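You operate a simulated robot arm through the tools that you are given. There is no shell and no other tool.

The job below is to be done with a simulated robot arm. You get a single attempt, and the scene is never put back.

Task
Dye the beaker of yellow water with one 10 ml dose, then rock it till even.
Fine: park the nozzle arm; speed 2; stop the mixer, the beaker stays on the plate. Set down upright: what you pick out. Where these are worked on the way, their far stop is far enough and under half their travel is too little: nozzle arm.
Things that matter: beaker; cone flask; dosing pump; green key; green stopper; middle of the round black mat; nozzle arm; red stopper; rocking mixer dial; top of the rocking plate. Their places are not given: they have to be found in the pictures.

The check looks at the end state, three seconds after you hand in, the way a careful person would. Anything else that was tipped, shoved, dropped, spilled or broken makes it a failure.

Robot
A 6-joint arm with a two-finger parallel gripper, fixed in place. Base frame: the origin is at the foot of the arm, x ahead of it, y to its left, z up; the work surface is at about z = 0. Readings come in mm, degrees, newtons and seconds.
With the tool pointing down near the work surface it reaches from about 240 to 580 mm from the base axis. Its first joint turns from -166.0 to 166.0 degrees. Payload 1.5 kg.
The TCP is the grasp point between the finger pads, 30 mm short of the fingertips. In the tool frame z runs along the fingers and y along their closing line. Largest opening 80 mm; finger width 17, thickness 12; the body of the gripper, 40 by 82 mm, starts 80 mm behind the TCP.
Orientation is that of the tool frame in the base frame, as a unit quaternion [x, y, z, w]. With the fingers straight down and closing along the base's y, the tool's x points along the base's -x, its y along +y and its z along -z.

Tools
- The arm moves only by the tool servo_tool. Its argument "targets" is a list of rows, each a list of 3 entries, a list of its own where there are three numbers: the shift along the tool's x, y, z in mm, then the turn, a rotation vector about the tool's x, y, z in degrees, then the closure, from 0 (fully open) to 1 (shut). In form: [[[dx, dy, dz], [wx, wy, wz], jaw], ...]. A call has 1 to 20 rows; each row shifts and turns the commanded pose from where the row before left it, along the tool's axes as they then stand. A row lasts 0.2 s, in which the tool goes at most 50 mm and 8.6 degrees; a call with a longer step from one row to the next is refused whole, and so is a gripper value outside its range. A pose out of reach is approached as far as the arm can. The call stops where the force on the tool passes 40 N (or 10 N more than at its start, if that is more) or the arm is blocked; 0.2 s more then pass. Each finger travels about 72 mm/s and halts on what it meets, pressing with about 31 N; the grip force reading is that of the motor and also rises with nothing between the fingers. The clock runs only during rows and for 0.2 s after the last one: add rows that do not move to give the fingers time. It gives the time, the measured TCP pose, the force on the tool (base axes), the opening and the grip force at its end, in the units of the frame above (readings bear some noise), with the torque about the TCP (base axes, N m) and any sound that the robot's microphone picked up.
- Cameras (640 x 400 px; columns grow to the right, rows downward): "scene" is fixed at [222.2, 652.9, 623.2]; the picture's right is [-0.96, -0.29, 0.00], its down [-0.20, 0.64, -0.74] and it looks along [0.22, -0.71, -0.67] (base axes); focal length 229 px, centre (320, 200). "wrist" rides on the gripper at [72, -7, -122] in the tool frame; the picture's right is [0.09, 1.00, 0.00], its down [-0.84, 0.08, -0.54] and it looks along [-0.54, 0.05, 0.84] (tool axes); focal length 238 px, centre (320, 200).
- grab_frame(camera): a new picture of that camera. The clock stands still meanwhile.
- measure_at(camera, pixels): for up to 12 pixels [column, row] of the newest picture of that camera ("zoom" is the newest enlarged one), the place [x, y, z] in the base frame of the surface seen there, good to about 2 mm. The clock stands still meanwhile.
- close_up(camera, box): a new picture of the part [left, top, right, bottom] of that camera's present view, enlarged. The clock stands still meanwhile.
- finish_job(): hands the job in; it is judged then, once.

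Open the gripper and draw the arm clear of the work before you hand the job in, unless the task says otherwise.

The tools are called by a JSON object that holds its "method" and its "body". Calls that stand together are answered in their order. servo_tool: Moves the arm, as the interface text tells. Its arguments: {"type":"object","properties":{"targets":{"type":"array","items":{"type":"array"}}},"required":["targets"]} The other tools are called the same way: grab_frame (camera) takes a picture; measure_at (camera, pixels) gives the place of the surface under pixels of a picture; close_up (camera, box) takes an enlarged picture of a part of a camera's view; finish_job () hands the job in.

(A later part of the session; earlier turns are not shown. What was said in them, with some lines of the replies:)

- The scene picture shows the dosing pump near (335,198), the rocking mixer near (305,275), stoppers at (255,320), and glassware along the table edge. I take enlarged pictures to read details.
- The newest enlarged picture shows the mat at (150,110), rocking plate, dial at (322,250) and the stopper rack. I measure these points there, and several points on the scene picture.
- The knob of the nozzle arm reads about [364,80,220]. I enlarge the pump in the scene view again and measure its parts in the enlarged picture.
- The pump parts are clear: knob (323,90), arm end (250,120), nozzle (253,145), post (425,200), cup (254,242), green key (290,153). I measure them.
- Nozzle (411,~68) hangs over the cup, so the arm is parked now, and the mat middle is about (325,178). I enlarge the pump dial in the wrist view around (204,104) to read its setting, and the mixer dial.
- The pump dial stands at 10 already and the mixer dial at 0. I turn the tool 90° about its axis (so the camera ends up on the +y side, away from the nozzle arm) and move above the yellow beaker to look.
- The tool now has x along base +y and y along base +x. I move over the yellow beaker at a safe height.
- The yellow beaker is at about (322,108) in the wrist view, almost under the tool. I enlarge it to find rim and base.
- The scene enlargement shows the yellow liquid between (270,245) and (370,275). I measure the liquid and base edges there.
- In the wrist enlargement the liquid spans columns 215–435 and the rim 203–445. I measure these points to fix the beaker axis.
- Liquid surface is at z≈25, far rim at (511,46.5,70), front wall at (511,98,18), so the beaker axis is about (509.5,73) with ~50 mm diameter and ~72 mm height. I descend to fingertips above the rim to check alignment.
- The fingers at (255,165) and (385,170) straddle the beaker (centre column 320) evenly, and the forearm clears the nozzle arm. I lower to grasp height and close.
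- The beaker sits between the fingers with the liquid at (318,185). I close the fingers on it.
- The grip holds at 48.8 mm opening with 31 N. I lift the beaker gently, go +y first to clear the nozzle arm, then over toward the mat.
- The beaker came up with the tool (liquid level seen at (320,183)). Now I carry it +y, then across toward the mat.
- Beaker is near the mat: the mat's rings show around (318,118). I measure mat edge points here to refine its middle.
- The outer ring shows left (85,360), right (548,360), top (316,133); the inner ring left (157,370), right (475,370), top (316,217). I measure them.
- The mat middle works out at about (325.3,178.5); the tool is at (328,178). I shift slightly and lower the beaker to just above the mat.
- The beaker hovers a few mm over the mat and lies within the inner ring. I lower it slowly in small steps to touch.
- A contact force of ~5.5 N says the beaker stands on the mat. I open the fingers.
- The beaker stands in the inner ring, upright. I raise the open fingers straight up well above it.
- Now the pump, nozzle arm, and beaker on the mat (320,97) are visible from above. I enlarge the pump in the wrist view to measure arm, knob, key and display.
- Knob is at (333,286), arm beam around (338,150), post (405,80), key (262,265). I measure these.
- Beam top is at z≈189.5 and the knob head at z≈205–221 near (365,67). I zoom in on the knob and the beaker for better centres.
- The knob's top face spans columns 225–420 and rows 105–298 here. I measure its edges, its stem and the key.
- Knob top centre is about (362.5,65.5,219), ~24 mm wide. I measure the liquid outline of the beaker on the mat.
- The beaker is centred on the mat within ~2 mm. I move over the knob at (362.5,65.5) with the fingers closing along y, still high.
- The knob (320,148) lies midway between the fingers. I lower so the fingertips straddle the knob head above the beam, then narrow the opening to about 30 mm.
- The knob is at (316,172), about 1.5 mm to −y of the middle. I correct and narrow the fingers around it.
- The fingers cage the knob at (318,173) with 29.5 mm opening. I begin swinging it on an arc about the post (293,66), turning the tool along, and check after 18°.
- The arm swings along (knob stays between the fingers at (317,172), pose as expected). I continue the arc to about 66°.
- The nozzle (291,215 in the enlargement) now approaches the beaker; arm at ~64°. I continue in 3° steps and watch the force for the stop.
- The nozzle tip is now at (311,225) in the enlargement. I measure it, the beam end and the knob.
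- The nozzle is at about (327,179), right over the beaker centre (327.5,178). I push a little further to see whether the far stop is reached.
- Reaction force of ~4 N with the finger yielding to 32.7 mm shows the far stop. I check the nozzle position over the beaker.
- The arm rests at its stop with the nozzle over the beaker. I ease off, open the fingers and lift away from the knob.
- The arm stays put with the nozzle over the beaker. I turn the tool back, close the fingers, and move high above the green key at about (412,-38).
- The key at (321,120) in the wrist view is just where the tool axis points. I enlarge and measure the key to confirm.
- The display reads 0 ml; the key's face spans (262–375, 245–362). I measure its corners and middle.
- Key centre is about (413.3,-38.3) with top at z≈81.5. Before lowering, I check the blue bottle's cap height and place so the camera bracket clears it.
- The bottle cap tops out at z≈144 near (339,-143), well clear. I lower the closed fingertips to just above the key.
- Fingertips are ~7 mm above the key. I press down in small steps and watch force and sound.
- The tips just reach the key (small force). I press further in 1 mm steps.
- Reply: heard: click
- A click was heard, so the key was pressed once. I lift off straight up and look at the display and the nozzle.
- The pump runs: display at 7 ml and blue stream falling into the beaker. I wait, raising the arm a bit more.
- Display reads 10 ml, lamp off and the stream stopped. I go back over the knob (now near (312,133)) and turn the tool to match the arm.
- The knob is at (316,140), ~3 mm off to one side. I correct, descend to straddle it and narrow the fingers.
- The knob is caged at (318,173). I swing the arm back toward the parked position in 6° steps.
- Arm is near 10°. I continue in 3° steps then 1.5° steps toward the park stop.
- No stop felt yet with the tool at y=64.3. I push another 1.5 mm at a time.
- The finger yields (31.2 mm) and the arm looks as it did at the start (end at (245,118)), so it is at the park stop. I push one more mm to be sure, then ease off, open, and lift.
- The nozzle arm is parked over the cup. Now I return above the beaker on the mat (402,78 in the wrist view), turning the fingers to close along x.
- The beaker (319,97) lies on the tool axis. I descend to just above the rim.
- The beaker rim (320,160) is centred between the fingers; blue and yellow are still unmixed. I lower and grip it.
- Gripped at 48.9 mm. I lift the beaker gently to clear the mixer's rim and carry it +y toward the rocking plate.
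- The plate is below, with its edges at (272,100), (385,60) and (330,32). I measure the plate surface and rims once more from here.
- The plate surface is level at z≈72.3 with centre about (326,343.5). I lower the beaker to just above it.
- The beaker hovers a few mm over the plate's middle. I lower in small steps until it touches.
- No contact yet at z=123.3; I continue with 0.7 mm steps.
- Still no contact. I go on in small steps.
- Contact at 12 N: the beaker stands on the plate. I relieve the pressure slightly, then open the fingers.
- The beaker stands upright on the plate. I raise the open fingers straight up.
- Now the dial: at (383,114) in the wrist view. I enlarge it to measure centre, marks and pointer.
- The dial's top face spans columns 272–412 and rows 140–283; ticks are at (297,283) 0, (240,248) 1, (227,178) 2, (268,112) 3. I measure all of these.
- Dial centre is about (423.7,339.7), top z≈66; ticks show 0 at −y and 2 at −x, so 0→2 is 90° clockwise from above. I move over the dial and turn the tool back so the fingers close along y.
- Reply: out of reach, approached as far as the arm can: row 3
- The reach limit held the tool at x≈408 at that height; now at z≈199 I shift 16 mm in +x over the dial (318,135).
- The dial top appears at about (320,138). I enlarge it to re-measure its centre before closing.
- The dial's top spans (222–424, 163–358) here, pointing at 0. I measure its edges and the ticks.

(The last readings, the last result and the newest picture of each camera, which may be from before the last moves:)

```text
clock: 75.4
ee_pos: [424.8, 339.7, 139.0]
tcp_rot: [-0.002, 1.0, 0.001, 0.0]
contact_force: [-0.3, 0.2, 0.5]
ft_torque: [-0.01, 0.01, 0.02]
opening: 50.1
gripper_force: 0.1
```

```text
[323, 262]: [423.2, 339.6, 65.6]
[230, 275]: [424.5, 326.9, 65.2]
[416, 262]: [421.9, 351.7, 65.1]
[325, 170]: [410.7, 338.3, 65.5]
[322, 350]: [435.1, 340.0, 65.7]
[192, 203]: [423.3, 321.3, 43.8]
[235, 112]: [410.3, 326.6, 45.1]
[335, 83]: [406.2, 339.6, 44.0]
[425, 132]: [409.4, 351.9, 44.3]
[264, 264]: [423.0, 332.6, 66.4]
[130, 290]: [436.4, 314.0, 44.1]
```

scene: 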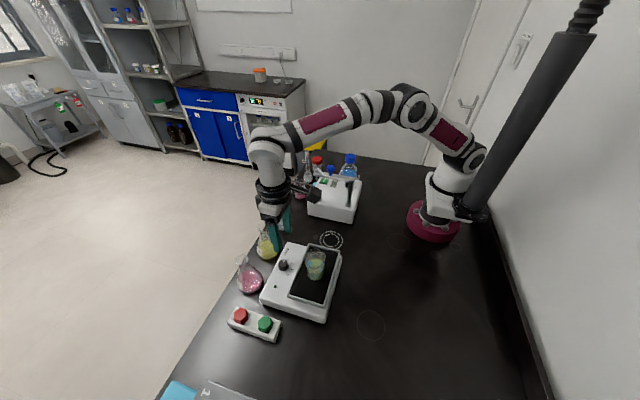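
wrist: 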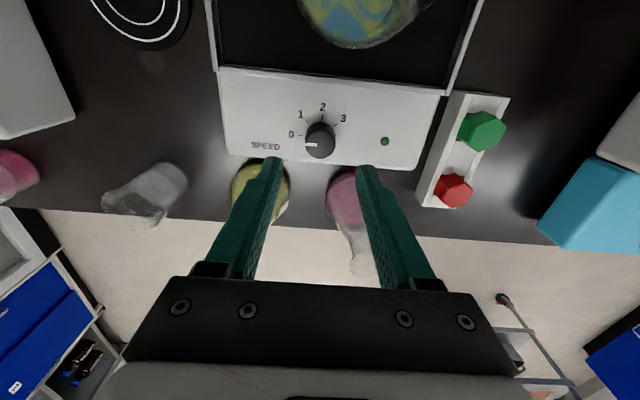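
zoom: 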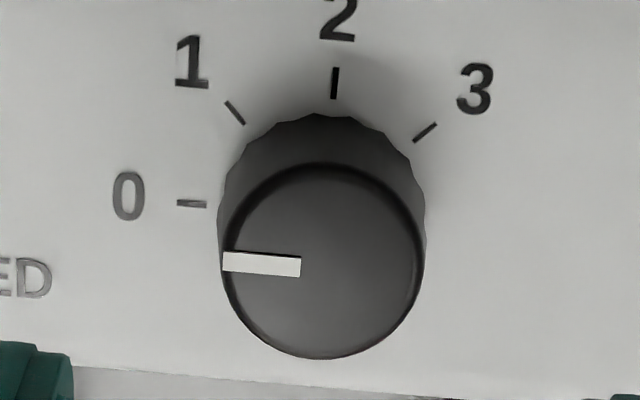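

The dial centre is (423,339.3) with the pointer at 0. I shift 1.5 mm and lower the fingertips around it, stopping ~4 mm above the panel.

{"method": "servo_tool", "body": {"targets": [[[1.5, -0.3, 20], [0, 0, 0], 0.375], [[0, 0, 20], [0, 0, 0], 0.375], [[0, 0, 13], [0, 0, 0], 0.375], [[0, 0, 6], [0, 0, 0], 0.375], [[0, 0, 0], [0, 0, 0], 0.375]]}}

{"method": "grab_frame", "body": {"camera": "wrist"}}

{"method": "close_up", "body": {"camera": "scene", "box": [240, 210, 340, 290]}}

```text
clock: 76.6
ee_pos: [422.9, 338.9, 81.5]
tcp_rot: [-0.002, 1.0, 0.001, 0.0]
contact_force: [-0.3, 0.1, 0.2]
ft_torque: [-0.02, 0.0, 0.01]
opening: 50.1
gripper_force: 0.0
```

```text
taken
```

wrist: 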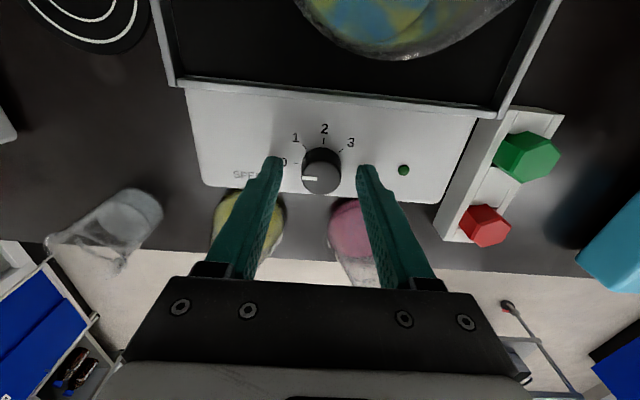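

```text
5.00 times, centred on (290, 250) of scene
```

zoom: 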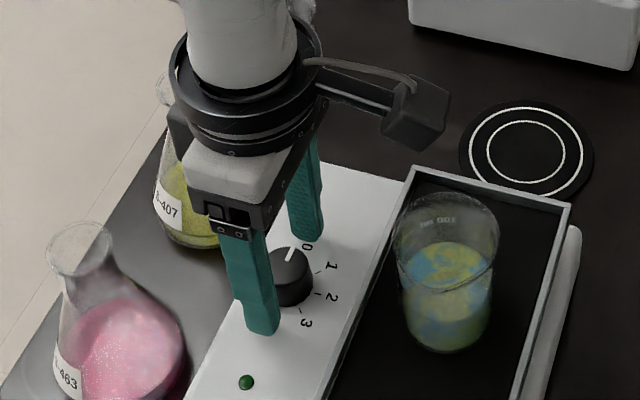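

The fingers straddle the dial. I close on it.

{"method": "servo_tool", "body": {"targets": [[[0, 0, 1], [0, 0, 0], 0.5], [[0, 0, 0], [0, 0, 0], 0.65], [[0, 0, 0], [0, 0, 0], 0.9], [[0, 0, 0], [0, 0, 0], 0.9]]}}

```text
clock: 77.6
ee_pos: [422.1, 338.9, 80.7]
tcp_rot: [-0.002, 1.0, 0.002, 0.0]
contact_force: [2.0, 12.4, -3.5]
ft_torque: [0.38, -0.13, -0.01]
opening: 27.0
gripper_force: 36.9
```

Grip at 27 mm, with a 12 N side load in +y, so the tool sits slightly to −y of the dial. I relieve this by shifting +0.8 mm in y.

{"method": "servo_tool", "body": {"targets": [[[0, 0.8, 0], [0, 0, 0], 0.9], [[0, 0, 0], [0, 0, 0], 0.9]]}}

```text
clock: 78.2
ee_pos: [422.9, 339.6, 79.3]
tcp_rot: [-0.002, 1.0, 0.002, -0.001]
contact_force: [6.9, 12.6, -6.7]
ft_torque: [0.41, -0.1, -0.02]
opening: 27.2
gripper_force: 38.0
```

The side load is modest and steady. I turn the tool 90° clockwise (seen from above), i.e. + about the tool axis, to bring the dial from 0 to 2.

{"method": "servo_tool", "body": {"targets": [[[0, 0, 0], [0, 0, 7.5], 0.9], [[0, 0, 0], [0, 0, 7.5], 0.9], [[0, 0, 0], [0, 0, 7.5], 0.9], [[0, 0, 0], [0, 0, 7.5], 0.9], [[0, 0, 0], [0, 0, 7.5], 0.9], [[0, 0, 0], [0, 0, 7.5], 0.9], [[0, 0, 0], [0, 0, 7.5], 0.9], [[0, 0, 0], [0, 0, 7.5], 0.9], [[0, 0, 0], [0, 0, 7.5], 0.9], [[0, 0, 0], [0, 0, 7.5], 0.9], [[0, 0, 0], [0, 0, 7.5], 0.9], [[0, 0, 0], [0, 0, 7.5], 0.9], [[0, 0, 0], [0, 0, 0], 0.9]]}}

{"method": "close_up", "body": {"camera": "scene", "box": [240, 210, 340, 290]}}

{"method": "grab_frame", "body": {"camera": "wrist"}}

```text
clock: 81.0
ee_pos: [421.1, 338.7, 80.1]
tcp_rot: [0.707, 0.707, 0.001, -0.001]
contact_force: [-11.5, -25.7, -2.6]
ft_torque: [-0.88, 0.33, 0.0]
opening: 27.3
gripper_force: 37.5
```

```text
5.00 times, centred on (290, 250) of scene
```

zoom: 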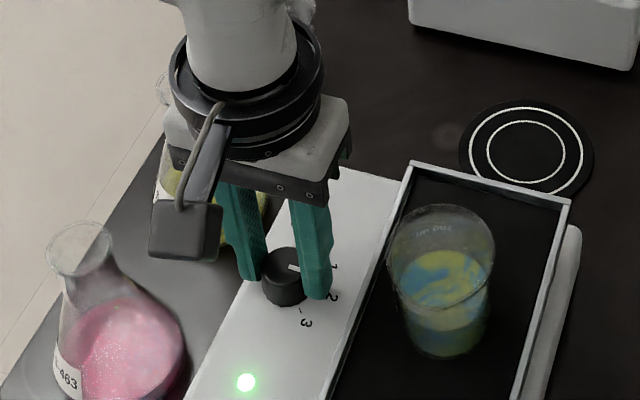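

```text
taken
```

wrist: 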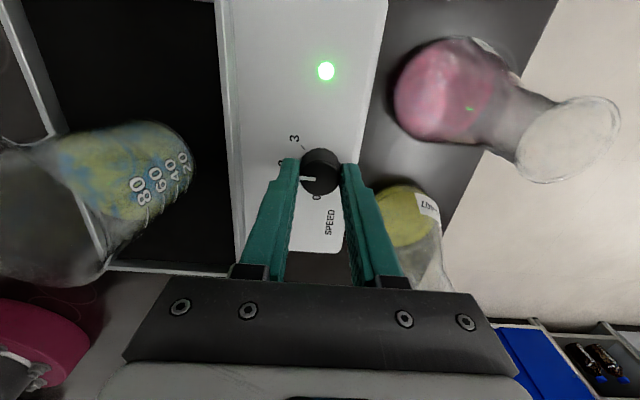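

The lamp is lit and the beaker rocks. I open the fingers moderately (to 44 mm) to stay clear of the tray and lift away, then check the dial.

{"method": "servo_tool", "body": {"targets": [[[0, 0, 0], [0, 0, 0], 0.6], [[0, 0, 0], [0, 0, 0], 0.45], [[0, 0, 0], [0, 0, 0], 0.45], [[0, 0, -15], [0, 0, 0], 0.45], [[0, 0, -30], [0, 0, 0], 0.45], [[0, 0, -40], [0, 0, 0], 0.45], [[0, 0, 0], [0, 0, 0], 0.45]]}}

{"method": "grab_frame", "body": {"camera": "wrist"}}

{"method": "close_up", "body": {"camera": "scene", "box": [240, 210, 340, 310]}}

```text
clock: 82.6
ee_pos: [422.9, 340.3, 166.0]
tcp_rot: [0.706, 0.708, 0.0, -0.001]
contact_force: [-0.6, 0.0, 0.4]
ft_torque: [-0.02, -0.02, 0.02]
opening: 44.0
gripper_force: 0.0
```

```text
taken
```

wrist: 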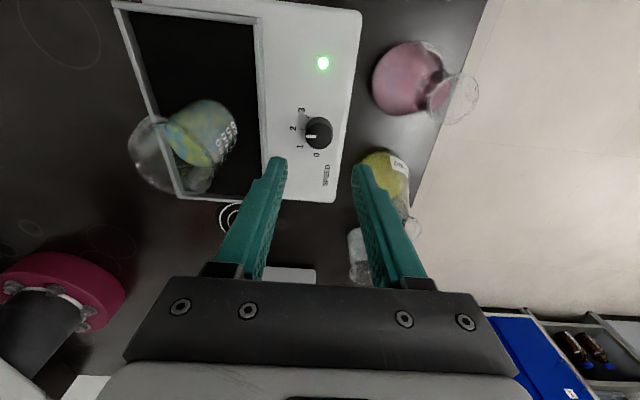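

```text
4.00 times, centred on (290, 260) of scene
```

zoom: 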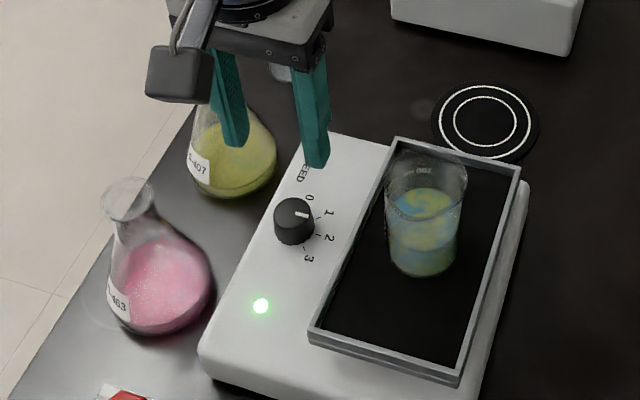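

I enlarge the dial in the wrist view to read the setting.

{"method": "close_up", "body": {"camera": "wrist", "box": [285, 105, 349, 160]}}

```text
7.27 times, centred on (317, 132) of wrist
```

zoom: 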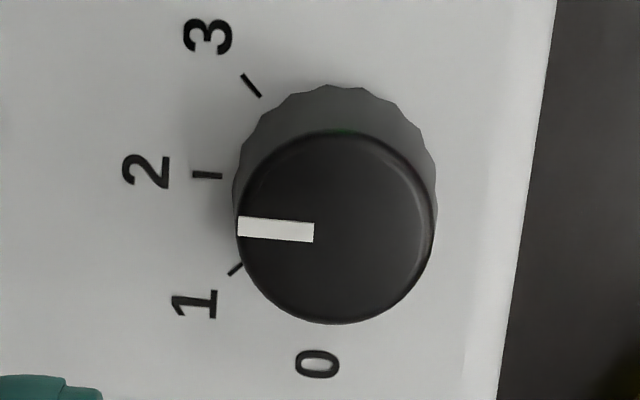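

The pointer is parallel to the tick of 2, so speed 2 is set. I wait and watch the mixing.

{"method": "servo_tool", "body": {"targets": [[[0, 0, 0], [0, 0, 0], 0.45], [[0, 0, 0], [0, 0, 0], 0.45], [[0, 0, 0], [0, 0, 0], 0.45], [[0, 0, 0], [0, 0, 0], 0.45], [[0, 0, 0], [0, 0, 0], 0.45], [[0, 0, 0], [0, 0, 0], 0.45], [[0, 0, 0], [0, 0, 0], 0.45], [[0, 0, 0], [0, 0, 0], 0.45], [[0, 0, 0], [0, 0, 0], 0.45], [[0, 0, 0], [0, 0, 0], 0.45], [[0, 0, 0], [0, 0, 0], 0.45], [[0, 0, 0], [0, 0, 0], 0.45], [[0, 0, 0], [0, 0, 0], 0.45], [[0, 0, 0], [0, 0, 0], 0.45], [[0, 0, 0], [0, 0, 0], 0.45], [[0, 0, 0], [0, 0, 0], 0.45], [[0, 0, 0], [0, 0, 0], 0.45], [[0, 0, 0], [0, 0, 0], 0.45], [[0, 0, 0], [0, 0, 0], 0.45], [[0, 0, 0], [0, 0, 0], 0.45]]}}

{"method": "close_up", "body": {"camera": "scene", "box": [280, 220, 350, 310]}}

```text
clock: 86.8
ee_pos: [423.3, 340.4, 166.1]
tcp_rot: [0.706, 0.708, 0.0, 0.0]
contact_force: [-0.3, -0.2, -0.3]
ft_torque: [0.02, 0.0, -0.01]
opening: 44.1
gripper_force: 0.1
```

```text
4.44 times, centred on (315, 265) of scene
```

zoom: 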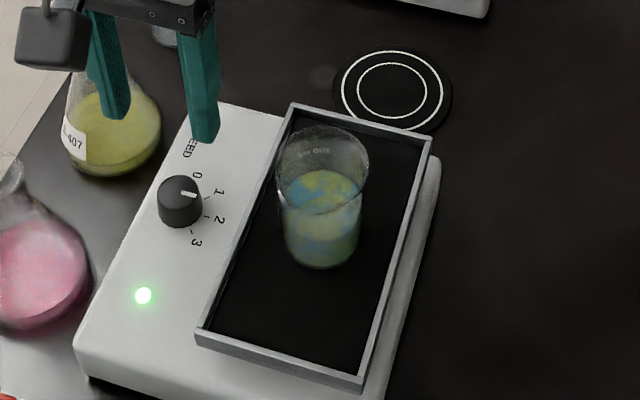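

The streaks begin to blend but are still uneven. I keep waiting.

{"method": "servo_tool", "body": {"targets": [[[0, 0, 0], [0, 0, 0], 0.45], [[0, 0, 0], [0, 0, 0], 0.45], [[0, 0, 0], [0, 0, 0], 0.45], [[0, 0, 0], [0, 0, 0], 0.45], [[0, 0, 0], [0, 0, 0], 0.45], [[0, 0, 0], [0, 0, 0], 0.45], [[0, 0, 0], [0, 0, 0], 0.45], [[0, 0, 0], [0, 0, 0], 0.45], [[0, 0, 0], [0, 0, 0], 0.45], [[0, 0, 0], [0, 0, 0], 0.45], [[0, 0, 0], [0, 0, 0], 0.45], [[0, 0, 0], [0, 0, 0], 0.45], [[0, 0, 0], [0, 0, 0], 0.45], [[0, 0, 0], [0, 0, 0], 0.45], [[0, 0, 0], [0, 0, 0], 0.45], [[0, 0, 0], [0, 0, 0], 0.45], [[0, 0, 0], [0, 0, 0], 0.45], [[0, 0, 0], [0, 0, 0], 0.45], [[0, 0, 0], [0, 0, 0], 0.45], [[0, 0, 0], [0, 0, 0], 0.45]]}}

{"method": "close_up", "body": {"camera": "scene", "box": [280, 220, 350, 310]}}

```text
clock: 91.0
ee_pos: [423.2, 339.9, 164.8]
tcp_rot: [0.706, 0.709, 0.001, 0.0]
contact_force: [-0.7, -0.8, 0.2]
ft_torque: [-0.01, -0.03, 0.0]
opening: 43.8
gripper_force: 0.1
```

```text
4.44 times, centred on (315, 265) of scene
```

zoom: 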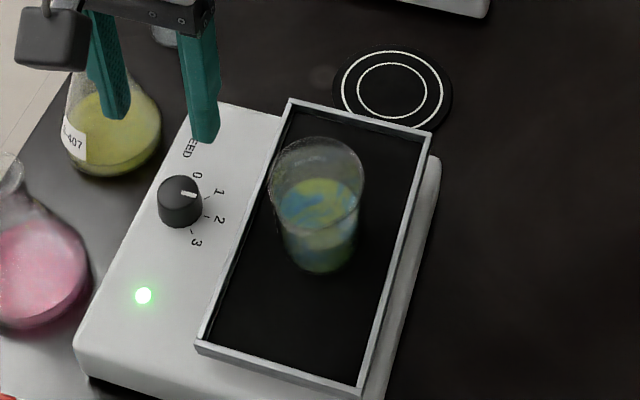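

Still streaky but softer; the beaker holds its place on the plate. I wait further.

{"method": "servo_tool", "body": {"targets": [[[0, 0, 0], [0, 0, 0], 0.45], [[0, 0, 0], [0, 0, 0], 0.45], [[0, 0, 0], [0, 0, 0], 0.45], [[0, 0, 0], [0, 0, 0], 0.45], [[0, 0, 0], [0, 0, 0], 0.45], [[0, 0, 0], [0, 0, 0], 0.45], [[0, 0, 0], [0, 0, 0], 0.45], [[0, 0, 0], [0, 0, 0], 0.45], [[0, 0, 0], [0, 0, 0], 0.45], [[0, 0, 0], [0, 0, 0], 0.45], [[0, 0, 0], [0, 0, 0], 0.45], [[0, 0, 0], [0, 0, 0], 0.45], [[0, 0, 0], [0, 0, 0], 0.45], [[0, 0, 0], [0, 0, 0], 0.45], [[0, 0, 0], [0, 0, 0], 0.45], [[0, 0, 0], [0, 0, 0], 0.45], [[0, 0, 0], [0, 0, 0], 0.45], [[0, 0, 0], [0, 0, 0], 0.45], [[0, 0, 0], [0, 0, 0], 0.45], [[0, 0, 0], [0, 0, 0], 0.45]]}}

{"method": "servo_tool", "body": {"targets": [[[0, 0, 0], [0, 0, 0], 0.45], [[0, 0, 0], [0, 0, 0], 0.45], [[0, 0, 0], [0, 0, 0], 0.45], [[0, 0, 0], [0, 0, 0], 0.45], [[0, 0, 0], [0, 0, 0], 0.45], [[0, 0, 0], [0, 0, 0], 0.45], [[0, 0, 0], [0, 0, 0], 0.45], [[0, 0, 0], [0, 0, 0], 0.45], [[0, 0, 0], [0, 0, 0], 0.45], [[0, 0, 0], [0, 0, 0], 0.45], [[0, 0, 0], [0, 0, 0], 0.45], [[0, 0, 0], [0, 0, 0], 0.45], [[0, 0, 0], [0, 0, 0], 0.45], [[0, 0, 0], [0, 0, 0], 0.45], [[0, 0, 0], [0, 0, 0], 0.45], [[0, 0, 0], [0, 0, 0], 0.45], [[0, 0, 0], [0, 0, 0], 0.45], [[0, 0, 0], [0, 0, 0], 0.45], [[0, 0, 0], [0, 0, 0], 0.45], [[0, 0, 0], [0, 0, 0], 0.45]]}}

{"method": "close_up", "body": {"camera": "scene", "box": [280, 220, 350, 310]}}

```text
clock: 95.2
ee_pos: [423.1, 340.4, 166.7]
tcp_rot: [0.706, 0.709, 0.001, -0.001]
contact_force: [-0.3, 0.0, 0.5]
ft_torque: [0.01, -0.02, -0.01]
opening: 43.8
gripper_force: 0.0
```

```text
clock: 99.4
ee_pos: [422.8, 339.7, 165.8]
tcp_rot: [0.706, 0.708, 0.001, 0.0]
contact_force: [0.8, 1.4, -0.1]
ft_torque: [-0.01, -0.01, 0.0]
opening: 44.0
gripper_force: 0.1
```

```text
4.44 times, centred on (315, 265) of scene
```

zoom: 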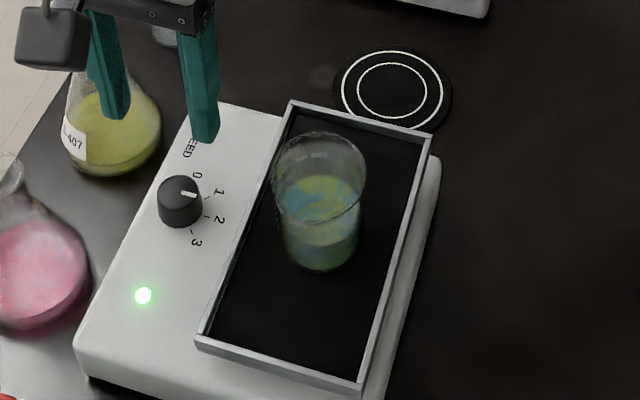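

The liquid is turning greener, with faint blue patches left. I wait on.

{"method": "servo_tool", "body": {"targets": [[[0, 0, 0], [0, 0, 0], 0.45], [[0, 0, 0], [0, 0, 0], 0.45], [[0, 0, 0], [0, 0, 0], 0.45], [[0, 0, 0], [0, 0, 0], 0.45], [[0, 0, 0], [0, 0, 0], 0.45], [[0, 0, 0], [0, 0, 0], 0.45], [[0, 0, 0], [0, 0, 0], 0.45], [[0, 0, 0], [0, 0, 0], 0.45], [[0, 0, 0], [0, 0, 0], 0.45], [[0, 0, 0], [0, 0, 0], 0.45], [[0, 0, 0], [0, 0, 0], 0.45], [[0, 0, 0], [0, 0, 0], 0.45], [[0, 0, 0], [0, 0, 0], 0.45], [[0, 0, 0], [0, 0, 0], 0.45], [[0, 0, 0], [0, 0, 0], 0.45], [[0, 0, 0], [0, 0, 0], 0.45], [[0, 0, 0], [0, 0, 0], 0.45], [[0, 0, 0], [0, 0, 0], 0.45], [[0, 0, 0], [0, 0, 0], 0.45], [[0, 0, 0], [0, 0, 0], 0.45]]}}

{"method": "servo_tool", "body": {"targets": [[[0, 0, 0], [0, 0, 0], 0.45], [[0, 0, 0], [0, 0, 0], 0.45], [[0, 0, 0], [0, 0, 0], 0.45], [[0, 0, 0], [0, 0, 0], 0.45], [[0, 0, 0], [0, 0, 0], 0.45], [[0, 0, 0], [0, 0, 0], 0.45], [[0, 0, 0], [0, 0, 0], 0.45], [[0, 0, 0], [0, 0, 0], 0.45], [[0, 0, 0], [0, 0, 0], 0.45], [[0, 0, 0], [0, 0, 0], 0.45], [[0, 0, 0], [0, 0, 0], 0.45], [[0, 0, 0], [0, 0, 0], 0.45], [[0, 0, 0], [0, 0, 0], 0.45], [[0, 0, 0], [0, 0, 0], 0.45], [[0, 0, 0], [0, 0, 0], 0.45], [[0, 0, 0], [0, 0, 0], 0.45], [[0, 0, 0], [0, 0, 0], 0.45], [[0, 0, 0], [0, 0, 0], 0.45], [[0, 0, 0], [0, 0, 0], 0.45], [[0, 0, 0], [0, 0, 0], 0.45]]}}

{"method": "close_up", "body": {"camera": "scene", "box": [280, 220, 350, 310]}}

{"method": "grab_frame", "body": {"camera": "wrist"}}

```text
clock: 103.6
ee_pos: [422.1, 339.6, 165.8]
tcp_rot: [0.705, 0.709, -0.001, -0.001]
contact_force: [0.1, 0.5, -0.2]
ft_torque: [0.01, 0.0, -0.01]
opening: 44.0
gripper_force: 0.0
```

```text
clock: 107.8
ee_pos: [423.1, 339.2, 165.7]
tcp_rot: [0.706, 0.708, 0.0, 0.0]
contact_force: [0.0, 0.6, 0.5]
ft_torque: [-0.01, 0.01, 0.01]
opening: 44.0
gripper_force: 0.0
```

```text
4.44 times, centred on (315, 265) of scene
```

zoom: 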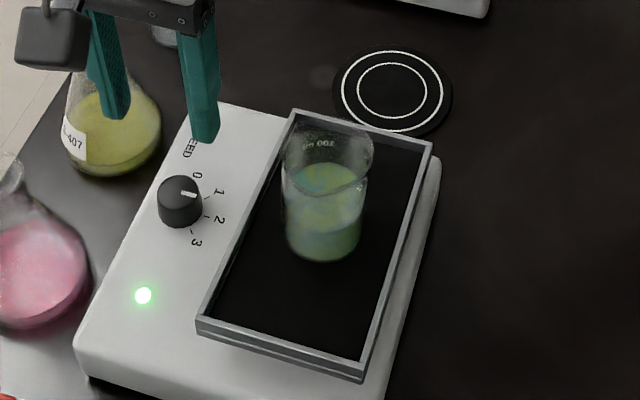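

```text
taken
```

wrist: 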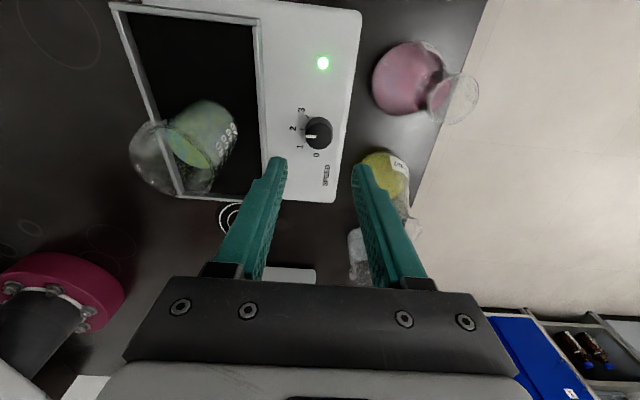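

Mostly green now with faint patches. I keep rocking for another while.

{"method": "servo_tool", "body": {"targets": [[[0, 0, 0], [0, 0, 0], 0.45], [[0, 0, 0], [0, 0, 0], 0.45], [[0, 0, 0], [0, 0, 0], 0.45], [[0, 0, 0], [0, 0, 0], 0.45], [[0, 0, 0], [0, 0, 0], 0.45], [[0, 0, 0], [0, 0, 0], 0.45], [[0, 0, 0], [0, 0, 0], 0.45], [[0, 0, 0], [0, 0, 0], 0.45], [[0, 0, 0], [0, 0, 0], 0.45], [[0, 0, 0], [0, 0, 0], 0.45], [[0, 0, 0], [0, 0, 0], 0.45], [[0, 0, 0], [0, 0, 0], 0.45], [[0, 0, 0], [0, 0, 0], 0.45], [[0, 0, 0], [0, 0, 0], 0.45], [[0, 0, 0], [0, 0, 0], 0.45], [[0, 0, 0], [0, 0, 0], 0.45], [[0, 0, 0], [0, 0, 0], 0.45], [[0, 0, 0], [0, 0, 0], 0.45], [[0, 0, 0], [0, 0, 0], 0.45], [[0, 0, 0], [0, 0, 0], 0.45]]}}

{"method": "servo_tool", "body": {"targets": [[[0, 0, 0], [0, 0, 0], 0.45], [[0, 0, 0], [0, 0, 0], 0.45], [[0, 0, 0], [0, 0, 0], 0.45], [[0, 0, 0], [0, 0, 0], 0.45], [[0, 0, 0], [0, 0, 0], 0.45], [[0, 0, 0], [0, 0, 0], 0.45], [[0, 0, 0], [0, 0, 0], 0.45], [[0, 0, 0], [0, 0, 0], 0.45], [[0, 0, 0], [0, 0, 0], 0.45], [[0, 0, 0], [0, 0, 0], 0.45], [[0, 0, 0], [0, 0, 0], 0.45], [[0, 0, 0], [0, 0, 0], 0.45], [[0, 0, 0], [0, 0, 0], 0.45], [[0, 0, 0], [0, 0, 0], 0.45], [[0, 0, 0], [0, 0, 0], 0.45], [[0, 0, 0], [0, 0, 0], 0.45], [[0, 0, 0], [0, 0, 0], 0.45], [[0, 0, 0], [0, 0, 0], 0.45], [[0, 0, 0], [0, 0, 0], 0.45], [[0, 0, 0], [0, 0, 0], 0.45]]}}

{"method": "servo_tool", "body": {"targets": [[[0, 0, 0], [0, 0, 0], 0.45], [[0, 0, 0], [0, 0, 0], 0.45], [[0, 0, 0], [0, 0, 0], 0.45], [[0, 0, 0], [0, 0, 0], 0.45], [[0, 0, 0], [0, 0, 0], 0.45], [[0, 0, 0], [0, 0, 0], 0.45], [[0, 0, 0], [0, 0, 0], 0.45], [[0, 0, 0], [0, 0, 0], 0.45], [[0, 0, 0], [0, 0, 0], 0.45], [[0, 0, 0], [0, 0, 0], 0.45], [[0, 0, 0], [0, 0, 0], 0.45], [[0, 0, 0], [0, 0, 0], 0.45], [[0, 0, 0], [0, 0, 0], 0.45], [[0, 0, 0], [0, 0, 0], 0.45], [[0, 0, 0], [0, 0, 0], 0.45], [[0, 0, 0], [0, 0, 0], 0.45], [[0, 0, 0], [0, 0, 0], 0.45], [[0, 0, 0], [0, 0, 0], 0.45], [[0, 0, 0], [0, 0, 0], 0.45], [[0, 0, 0], [0, 0, 0], 0.45]]}}

{"method": "close_up", "body": {"camera": "scene", "box": [295, 235, 340, 290]}}

```text
clock: 112.0
ee_pos: [422.6, 339.2, 166.0]
tcp_rot: [0.706, 0.708, 0.001, -0.001]
contact_force: [0.6, 0.5, -0.7]
ft_torque: [-0.02, -0.03, 0.0]
opening: 43.9
gripper_force: 0.0
```

```text
clock: 116.2
ee_pos: [422.2, 340.7, 165.3]
tcp_rot: [0.706, 0.708, 0.001, -0.001]
contact_force: [0.5, 0.9, 0.6]
ft_torque: [0.0, -0.01, 0.01]
opening: 44.1
gripper_force: 0.1
```

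```text
clock: 120.4
ee_pos: [423.3, 340.3, 166.4]
tcp_rot: [0.706, 0.708, 0.001, -0.001]
contact_force: [-0.5, 0.5, -0.4]
ft_torque: [0.0, 0.01, 0.0]
opening: 43.9
gripper_force: 0.1
```

```text
7.27 times, centred on (318, 262) of scene
```

zoom: 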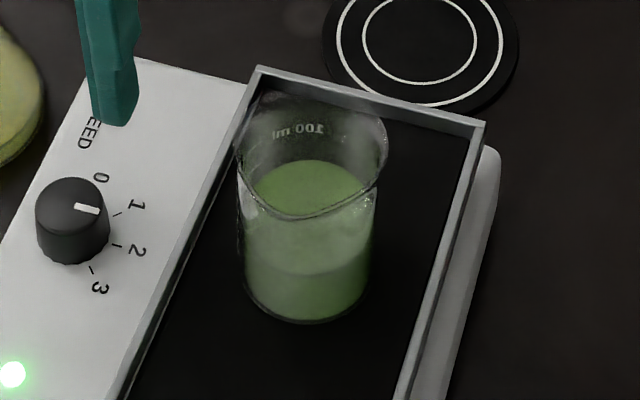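

The liquid looks an even green now. I give it a few more seconds for margin and check again.

{"method": "servo_tool", "body": {"targets": [[[0, 0, 0], [0, 0, 0], 0.45], [[0, 0, 0], [0, 0, 0], 0.45], [[0, 0, 0], [0, 0, 0], 0.45], [[0, 0, 0], [0, 0, 0], 0.45], [[0, 0, 0], [0, 0, 0], 0.45], [[0, 0, 0], [0, 0, 0], 0.45], [[0, 0, 0], [0, 0, 0], 0.45], [[0, 0, 0], [0, 0, 0], 0.45], [[0, 0, 0], [0, 0, 0], 0.45], [[0, 0, 0], [0, 0, 0], 0.45], [[0, 0, 0], [0, 0, 0], 0.45], [[0, 0, 0], [0, 0, 0], 0.45], [[0, 0, 0], [0, 0, 0], 0.45], [[0, 0, 0], [0, 0, 0], 0.45], [[0, 0, 0], [0, 0, 0], 0.45], [[0, 0, 0], [0, 0, 0], 0.45], [[0, 0, 0], [0, 0, 0], 0.45], [[0, 0, 0], [0, 0, 0], 0.45], [[0, 0, 0], [0, 0, 0], 0.45], [[0, 0, 0], [0, 0, 0], 0.45]]}}

{"method": "servo_tool", "body": {"targets": [[[0, 0, 0], [0, 0, 0], 0.45], [[0, 0, 0], [0, 0, 0], 0.45], [[0, 0, 0], [0, 0, 0], 0.45], [[0, 0, 0], [0, 0, 0], 0.45], [[0, 0, 0], [0, 0, 0], 0.45], [[0, 0, 0], [0, 0, 0], 0.45], [[0, 0, 0], [0, 0, 0], 0.45], [[0, 0, 0], [0, 0, 0], 0.45], [[0, 0, 0], [0, 0, 0], 0.45], [[0, 0, 0], [0, 0, 0], 0.45]]}}

{"method": "close_up", "body": {"camera": "scene", "box": [295, 235, 340, 290]}}

{"method": "close_up", "body": {"camera": "wrist", "box": [110, 80, 350, 220]}}

```text
clock: 124.6
ee_pos: [423.6, 340.8, 166.7]
tcp_rot: [0.705, 0.709, 0.001, 0.0]
contact_force: [-0.4, -0.1, -0.6]
ft_torque: [0.0, -0.02, 0.04]
opening: 43.9
gripper_force: 0.0
```

```text
clock: 126.8
ee_pos: [421.6, 339.3, 165.0]
tcp_rot: [0.706, 0.708, 0.001, -0.001]
contact_force: [0.1, 0.1, -0.5]
ft_torque: [-0.02, 0.0, 0.02]
opening: 43.5
gripper_force: 0.1
```

```text
7.27 times, centred on (318, 262) of scene
```

zoom: 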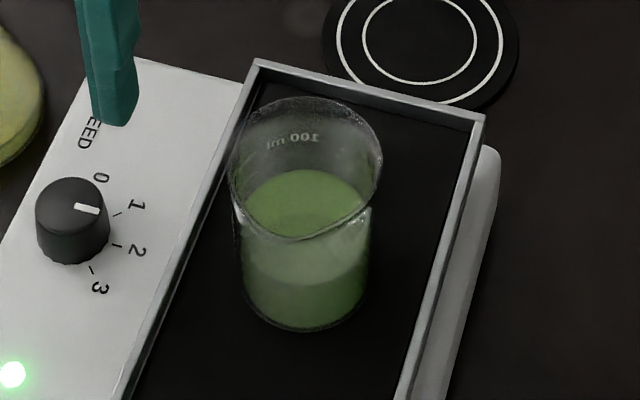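

```text
2.67 times, centred on (230, 150) of wrist
```

zoom: 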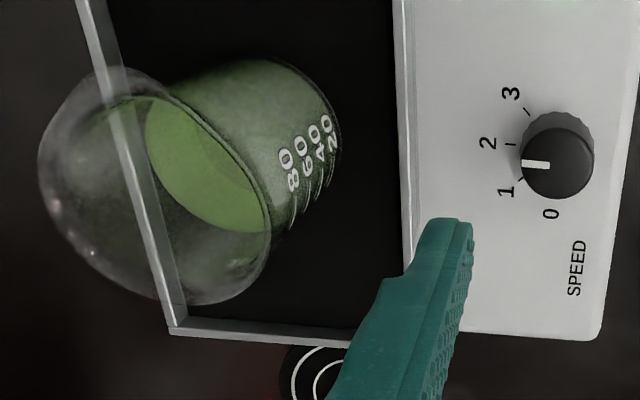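

Even green all through. Now I lower the fingers (44 mm open) around the dial again to turn it back to 0.

{"method": "servo_tool", "body": {"targets": [[[0, 0, 25], [0, 0, 0], 0.45], [[0, 0, 30], [0, 0, 0], 0.45], [[0, 0, 20], [0, 0, 0], 0.45], [[0, 0, 10], [0, 0, 0], 0.45], [[0, 0, 0], [0, 0, 0], 0.45]]}}

{"method": "close_up", "body": {"camera": "scene", "box": [240, 210, 340, 290]}}

{"method": "grab_frame", "body": {"camera": "wrist"}}

```text
clock: 128.0
ee_pos: [422.9, 341.4, 80.2]
tcp_rot: [0.705, 0.709, 0.001, -0.001]
contact_force: [0.2, -0.4, 0.0]
ft_torque: [0.05, 0.02, 0.02]
opening: 44.2
gripper_force: 0.0
```

```text
5.00 times, centred on (290, 250) of scene
```

zoom: 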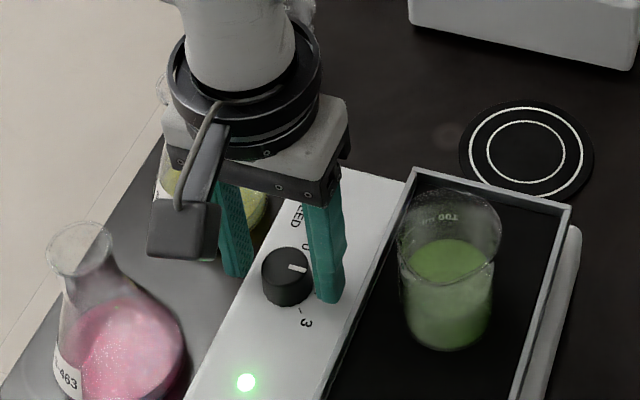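

```text
taken
```

wrist: 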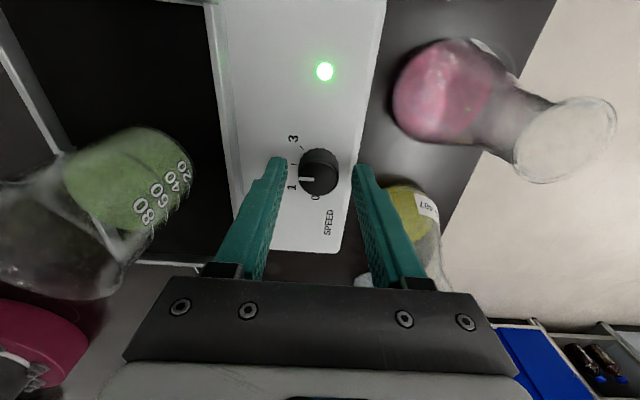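

The dial (319,172) lies between the fingers. I close and turn 90° back, counter-clockwise from above, to 0.

{"method": "servo_tool", "body": {"targets": [[[0, 0, 0], [0, 0, 0], 0.55], [[0, 0, 0], [0, 0, 0], 0.7], [[0, 0, 0], [0, 0, 0], 0.9], [[0, 0, 0], [0, 0, 0], 0.9], [[0, 0, 0], [0, 0, -7.5], 0.9], [[0, 0, 0], [0, 0, -7.5], 0.9], [[0, 0, 0], [0, 0, -7.5], 0.9], [[0, 0, 0], [0, 0, -7.5], 0.9], [[0, 0, 0], [0, 0, -7.5], 0.9], [[0, 0, 0], [0, 0, -7.5], 0.9], [[0, 0, 0], [0, 0, -7.5], 0.9], [[0, 0, 0], [0, 0, -7.5], 0.9], [[0, 0, 0], [0, 0, -7.5], 0.9], [[0, 0, 0], [0, 0, -7.5], 0.9], [[0, 0, 0], [0, 0, -7.5], 0.9], [[0, 0, 0], [0, 0, -7.5], 0.9], [[0, 0, 0], [0, 0, 0], 0.9]]}}

{"method": "close_up", "body": {"camera": "scene", "box": [240, 210, 340, 290]}}

{"method": "grab_frame", "body": {"camera": "wrist"}}

```text
clock: 131.6
ee_pos: [422.3, 340.6, 80.2]
tcp_rot: [-0.002, 1.0, 0.001, -0.002]
contact_force: [-28.4, -12.1, -7.9]
ft_torque: [-0.31, 0.63, 0.02]
opening: 27.0
gripper_force: 37.5
```

```text
5.00 times, centred on (290, 250) of scene
```

zoom: 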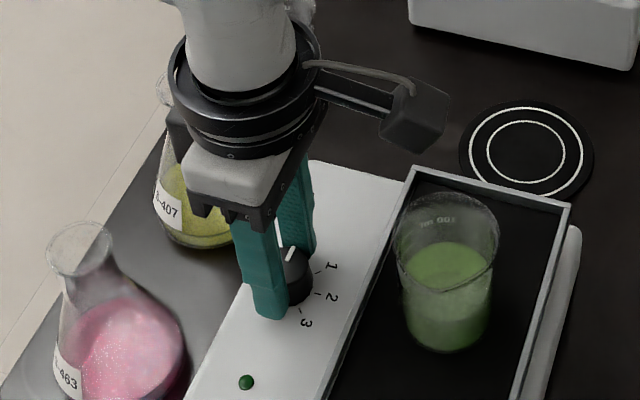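

```text
taken
```

wrist: 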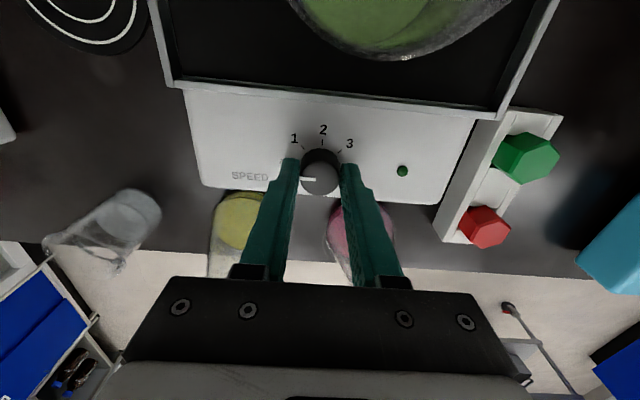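

The lamp is off and the pointer is back at 0. I relieve the side load slightly, open the fingers, and lift straight up.

{"method": "servo_tool", "body": {"targets": [[[0.8, -0.3, 0], [0, 0, 0], 0.9], [[0, 0, 0], [0, 0, 0], 0.6], [[0, 0, 0], [0, 0, 0], 0.4], [[0, 0, 0], [0, 0, 0], 0.4], [[0, 0, -12], [0, 0, 0], 0.4], [[0, 0, -25], [0, 0, 0], 0.4], [[0, 0, -35], [0, 0, 0], 0.4], [[0, 0, -20], [0, 0, 0], 0.4], [[0, 0, 0], [0, 0, 0], 0.4]]}}

{"method": "close_up", "body": {"camera": "wrist", "box": [288, 105, 352, 165]}}

{"method": "close_up", "body": {"camera": "scene", "box": [230, 200, 350, 320]}}

```text
clock: 133.6
ee_pos: [420.9, 338.5, 172.4]
tcp_rot: [-0.003, 1.0, 0.002, 0.0]
contact_force: [-0.6, -0.4, 0.4]
ft_torque: [-0.03, 0.02, 0.01]
opening: 48.4
gripper_force: 0.2
```

```text
6.67 times, centred on (320, 135) of wrist
```

zoom: 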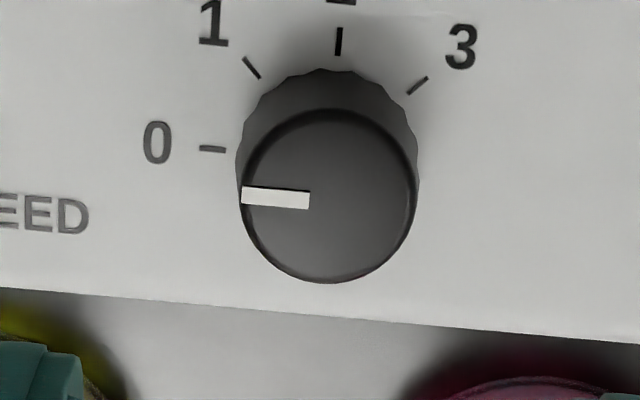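

```text
3.33 times, centred on (290, 260) of scene
```

zoom: 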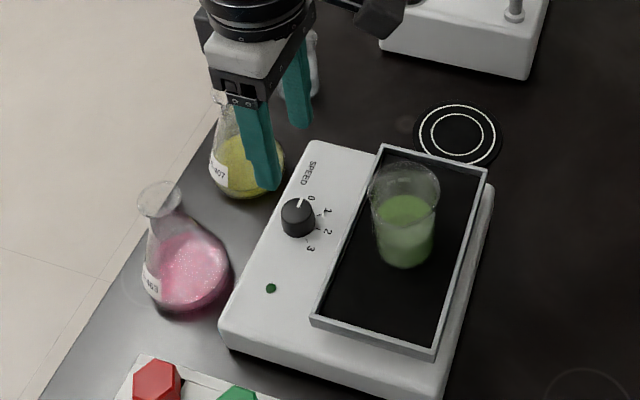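

The dial points to 0, lamp off, even green beaker on the plate. I raise the arm, open the gripper fully, and withdraw toward the starting pose.

{"method": "servo_tool", "body": {"targets": [[[3, 0, -35], [0, 0, 0], 0.2], [[5, 0, -40], [0, 0, 0], 0], [[15, -14, -25], [0, 0, 0], 0], [[20, -22, -25], [0, 0, 0], 0], [[20, -22, -25], [0, 0, 0], 0], [[20, -22, -25], [0, 0, 0], 0], [[20, -22, -25], [0, 0, 0], 0], [[20, -22, -25], [0, 0, 0], 0], [[20, -22, -25], [0, 0, 0], 0], [[8, -12, -20], [0, 0, 0], 0], [[0, 0, 0], [0, 0, 0], 0], [[0, 0, 0], [0, 0, 0], 0]]}}

{"method": "grab_frame", "body": {"camera": "wrist"}}

{"method": "grab_frame", "body": {"camera": "scene"}}

{"method": "close_up", "body": {"camera": "scene", "box": [230, 150, 370, 330]}}

```text
clock: 136.2
ee_pos: [270.3, 179.7, 442.1]
tcp_rot: [-0.002, 1.0, 0.0, 0.001]
contact_force: [0.0, -0.8, -0.2]
ft_torque: [0.0, 0.0, 0.01]
opening: 80.0
gripper_force: 0.1
```

```text
taken
```

wrist: 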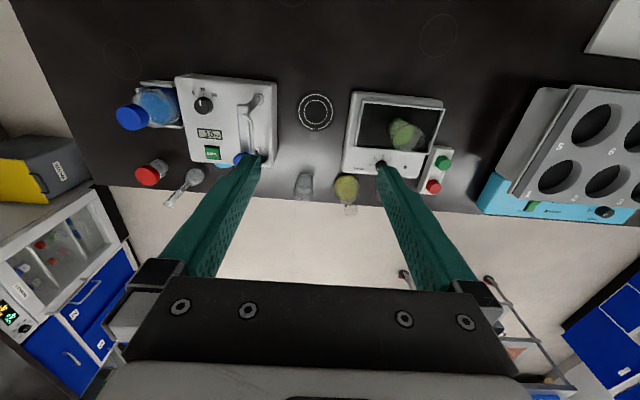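

```text
taken
```

scene: 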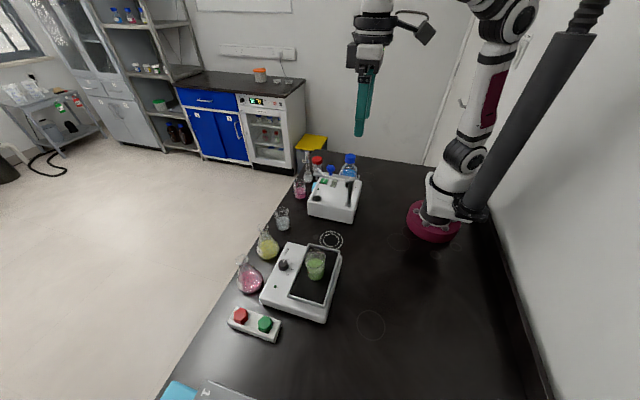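

```text
2.22 times, centred on (300, 240) of scene
```

zoom: 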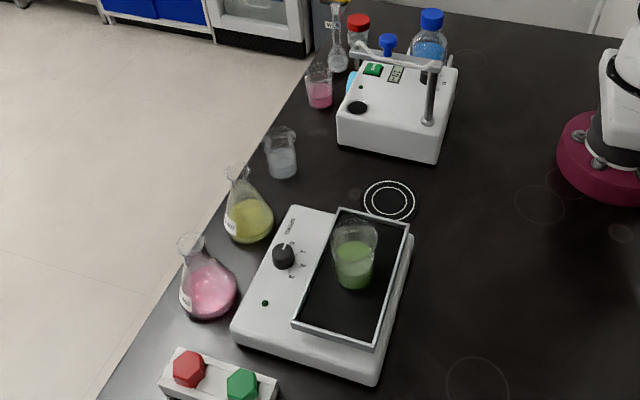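

The arm is clear, the nozzle arm is parked, the mixer is at 0. I take a last enlarged look at the beaker and pump.

{"method": "close_up", "body": {"camera": "scene", "box": [295, 235, 340, 290]}}

{"method": "close_up", "body": {"camera": "scene", "box": [290, 150, 370, 230]}}

```text
7.27 times, centred on (318, 262) of scene
```

zoom: 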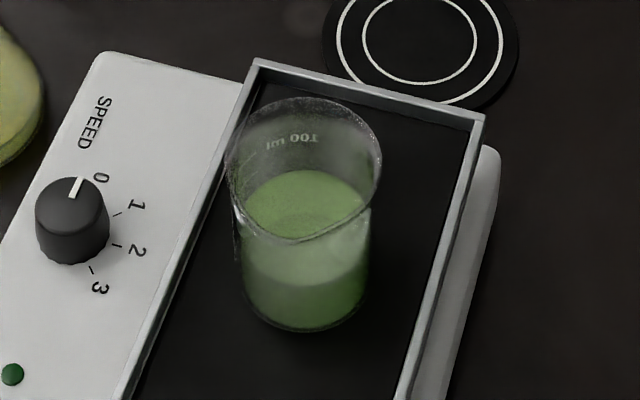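

```text
5.00 times, centred on (330, 190) of scene
```

zoom: 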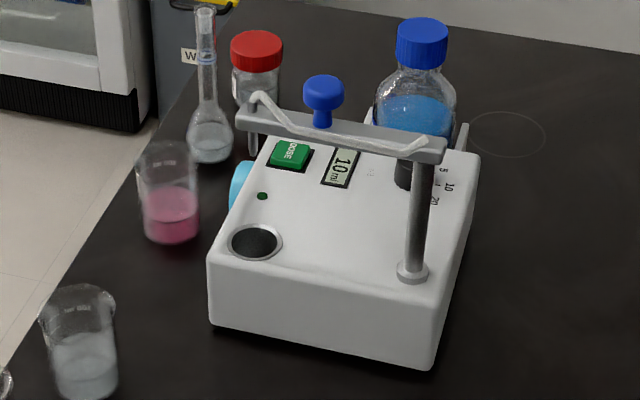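

The beaker stands upright on the plate with even green liquid, the mixer dial is at 0 with its lamp off, the nozzle arm is parked and the display shows 10 ml. I hand in.

{"method": "finish_job", "body": {}}

```text
The job is handed in.
```

I dyed the yellow beaker with one 10 ml dose and rocked it at speed 2 until it looked an even green. It now stands upright on the rocking plate. I've handed the job in, but no result has come back.

- **Dose:** the pump dial was already at 10, so I left it. I pressed the green key once, and the display ended at 10 ml with the stream stopped.
- **Nozzle arm:** I swung it to its far stop over the beaker on the mat for the dose. Then I swung it back against its park stop over the cup.
- **Mixer:** it ran at speed 2 for about 50 seconds. The dial is back at 0 and the lamp is off.
- **Everything else:** I saw no spills, and the flasks, other beakers and stoppers look undisturbed in the last pictures. The gripper is open and the arm is back near its starting pose.
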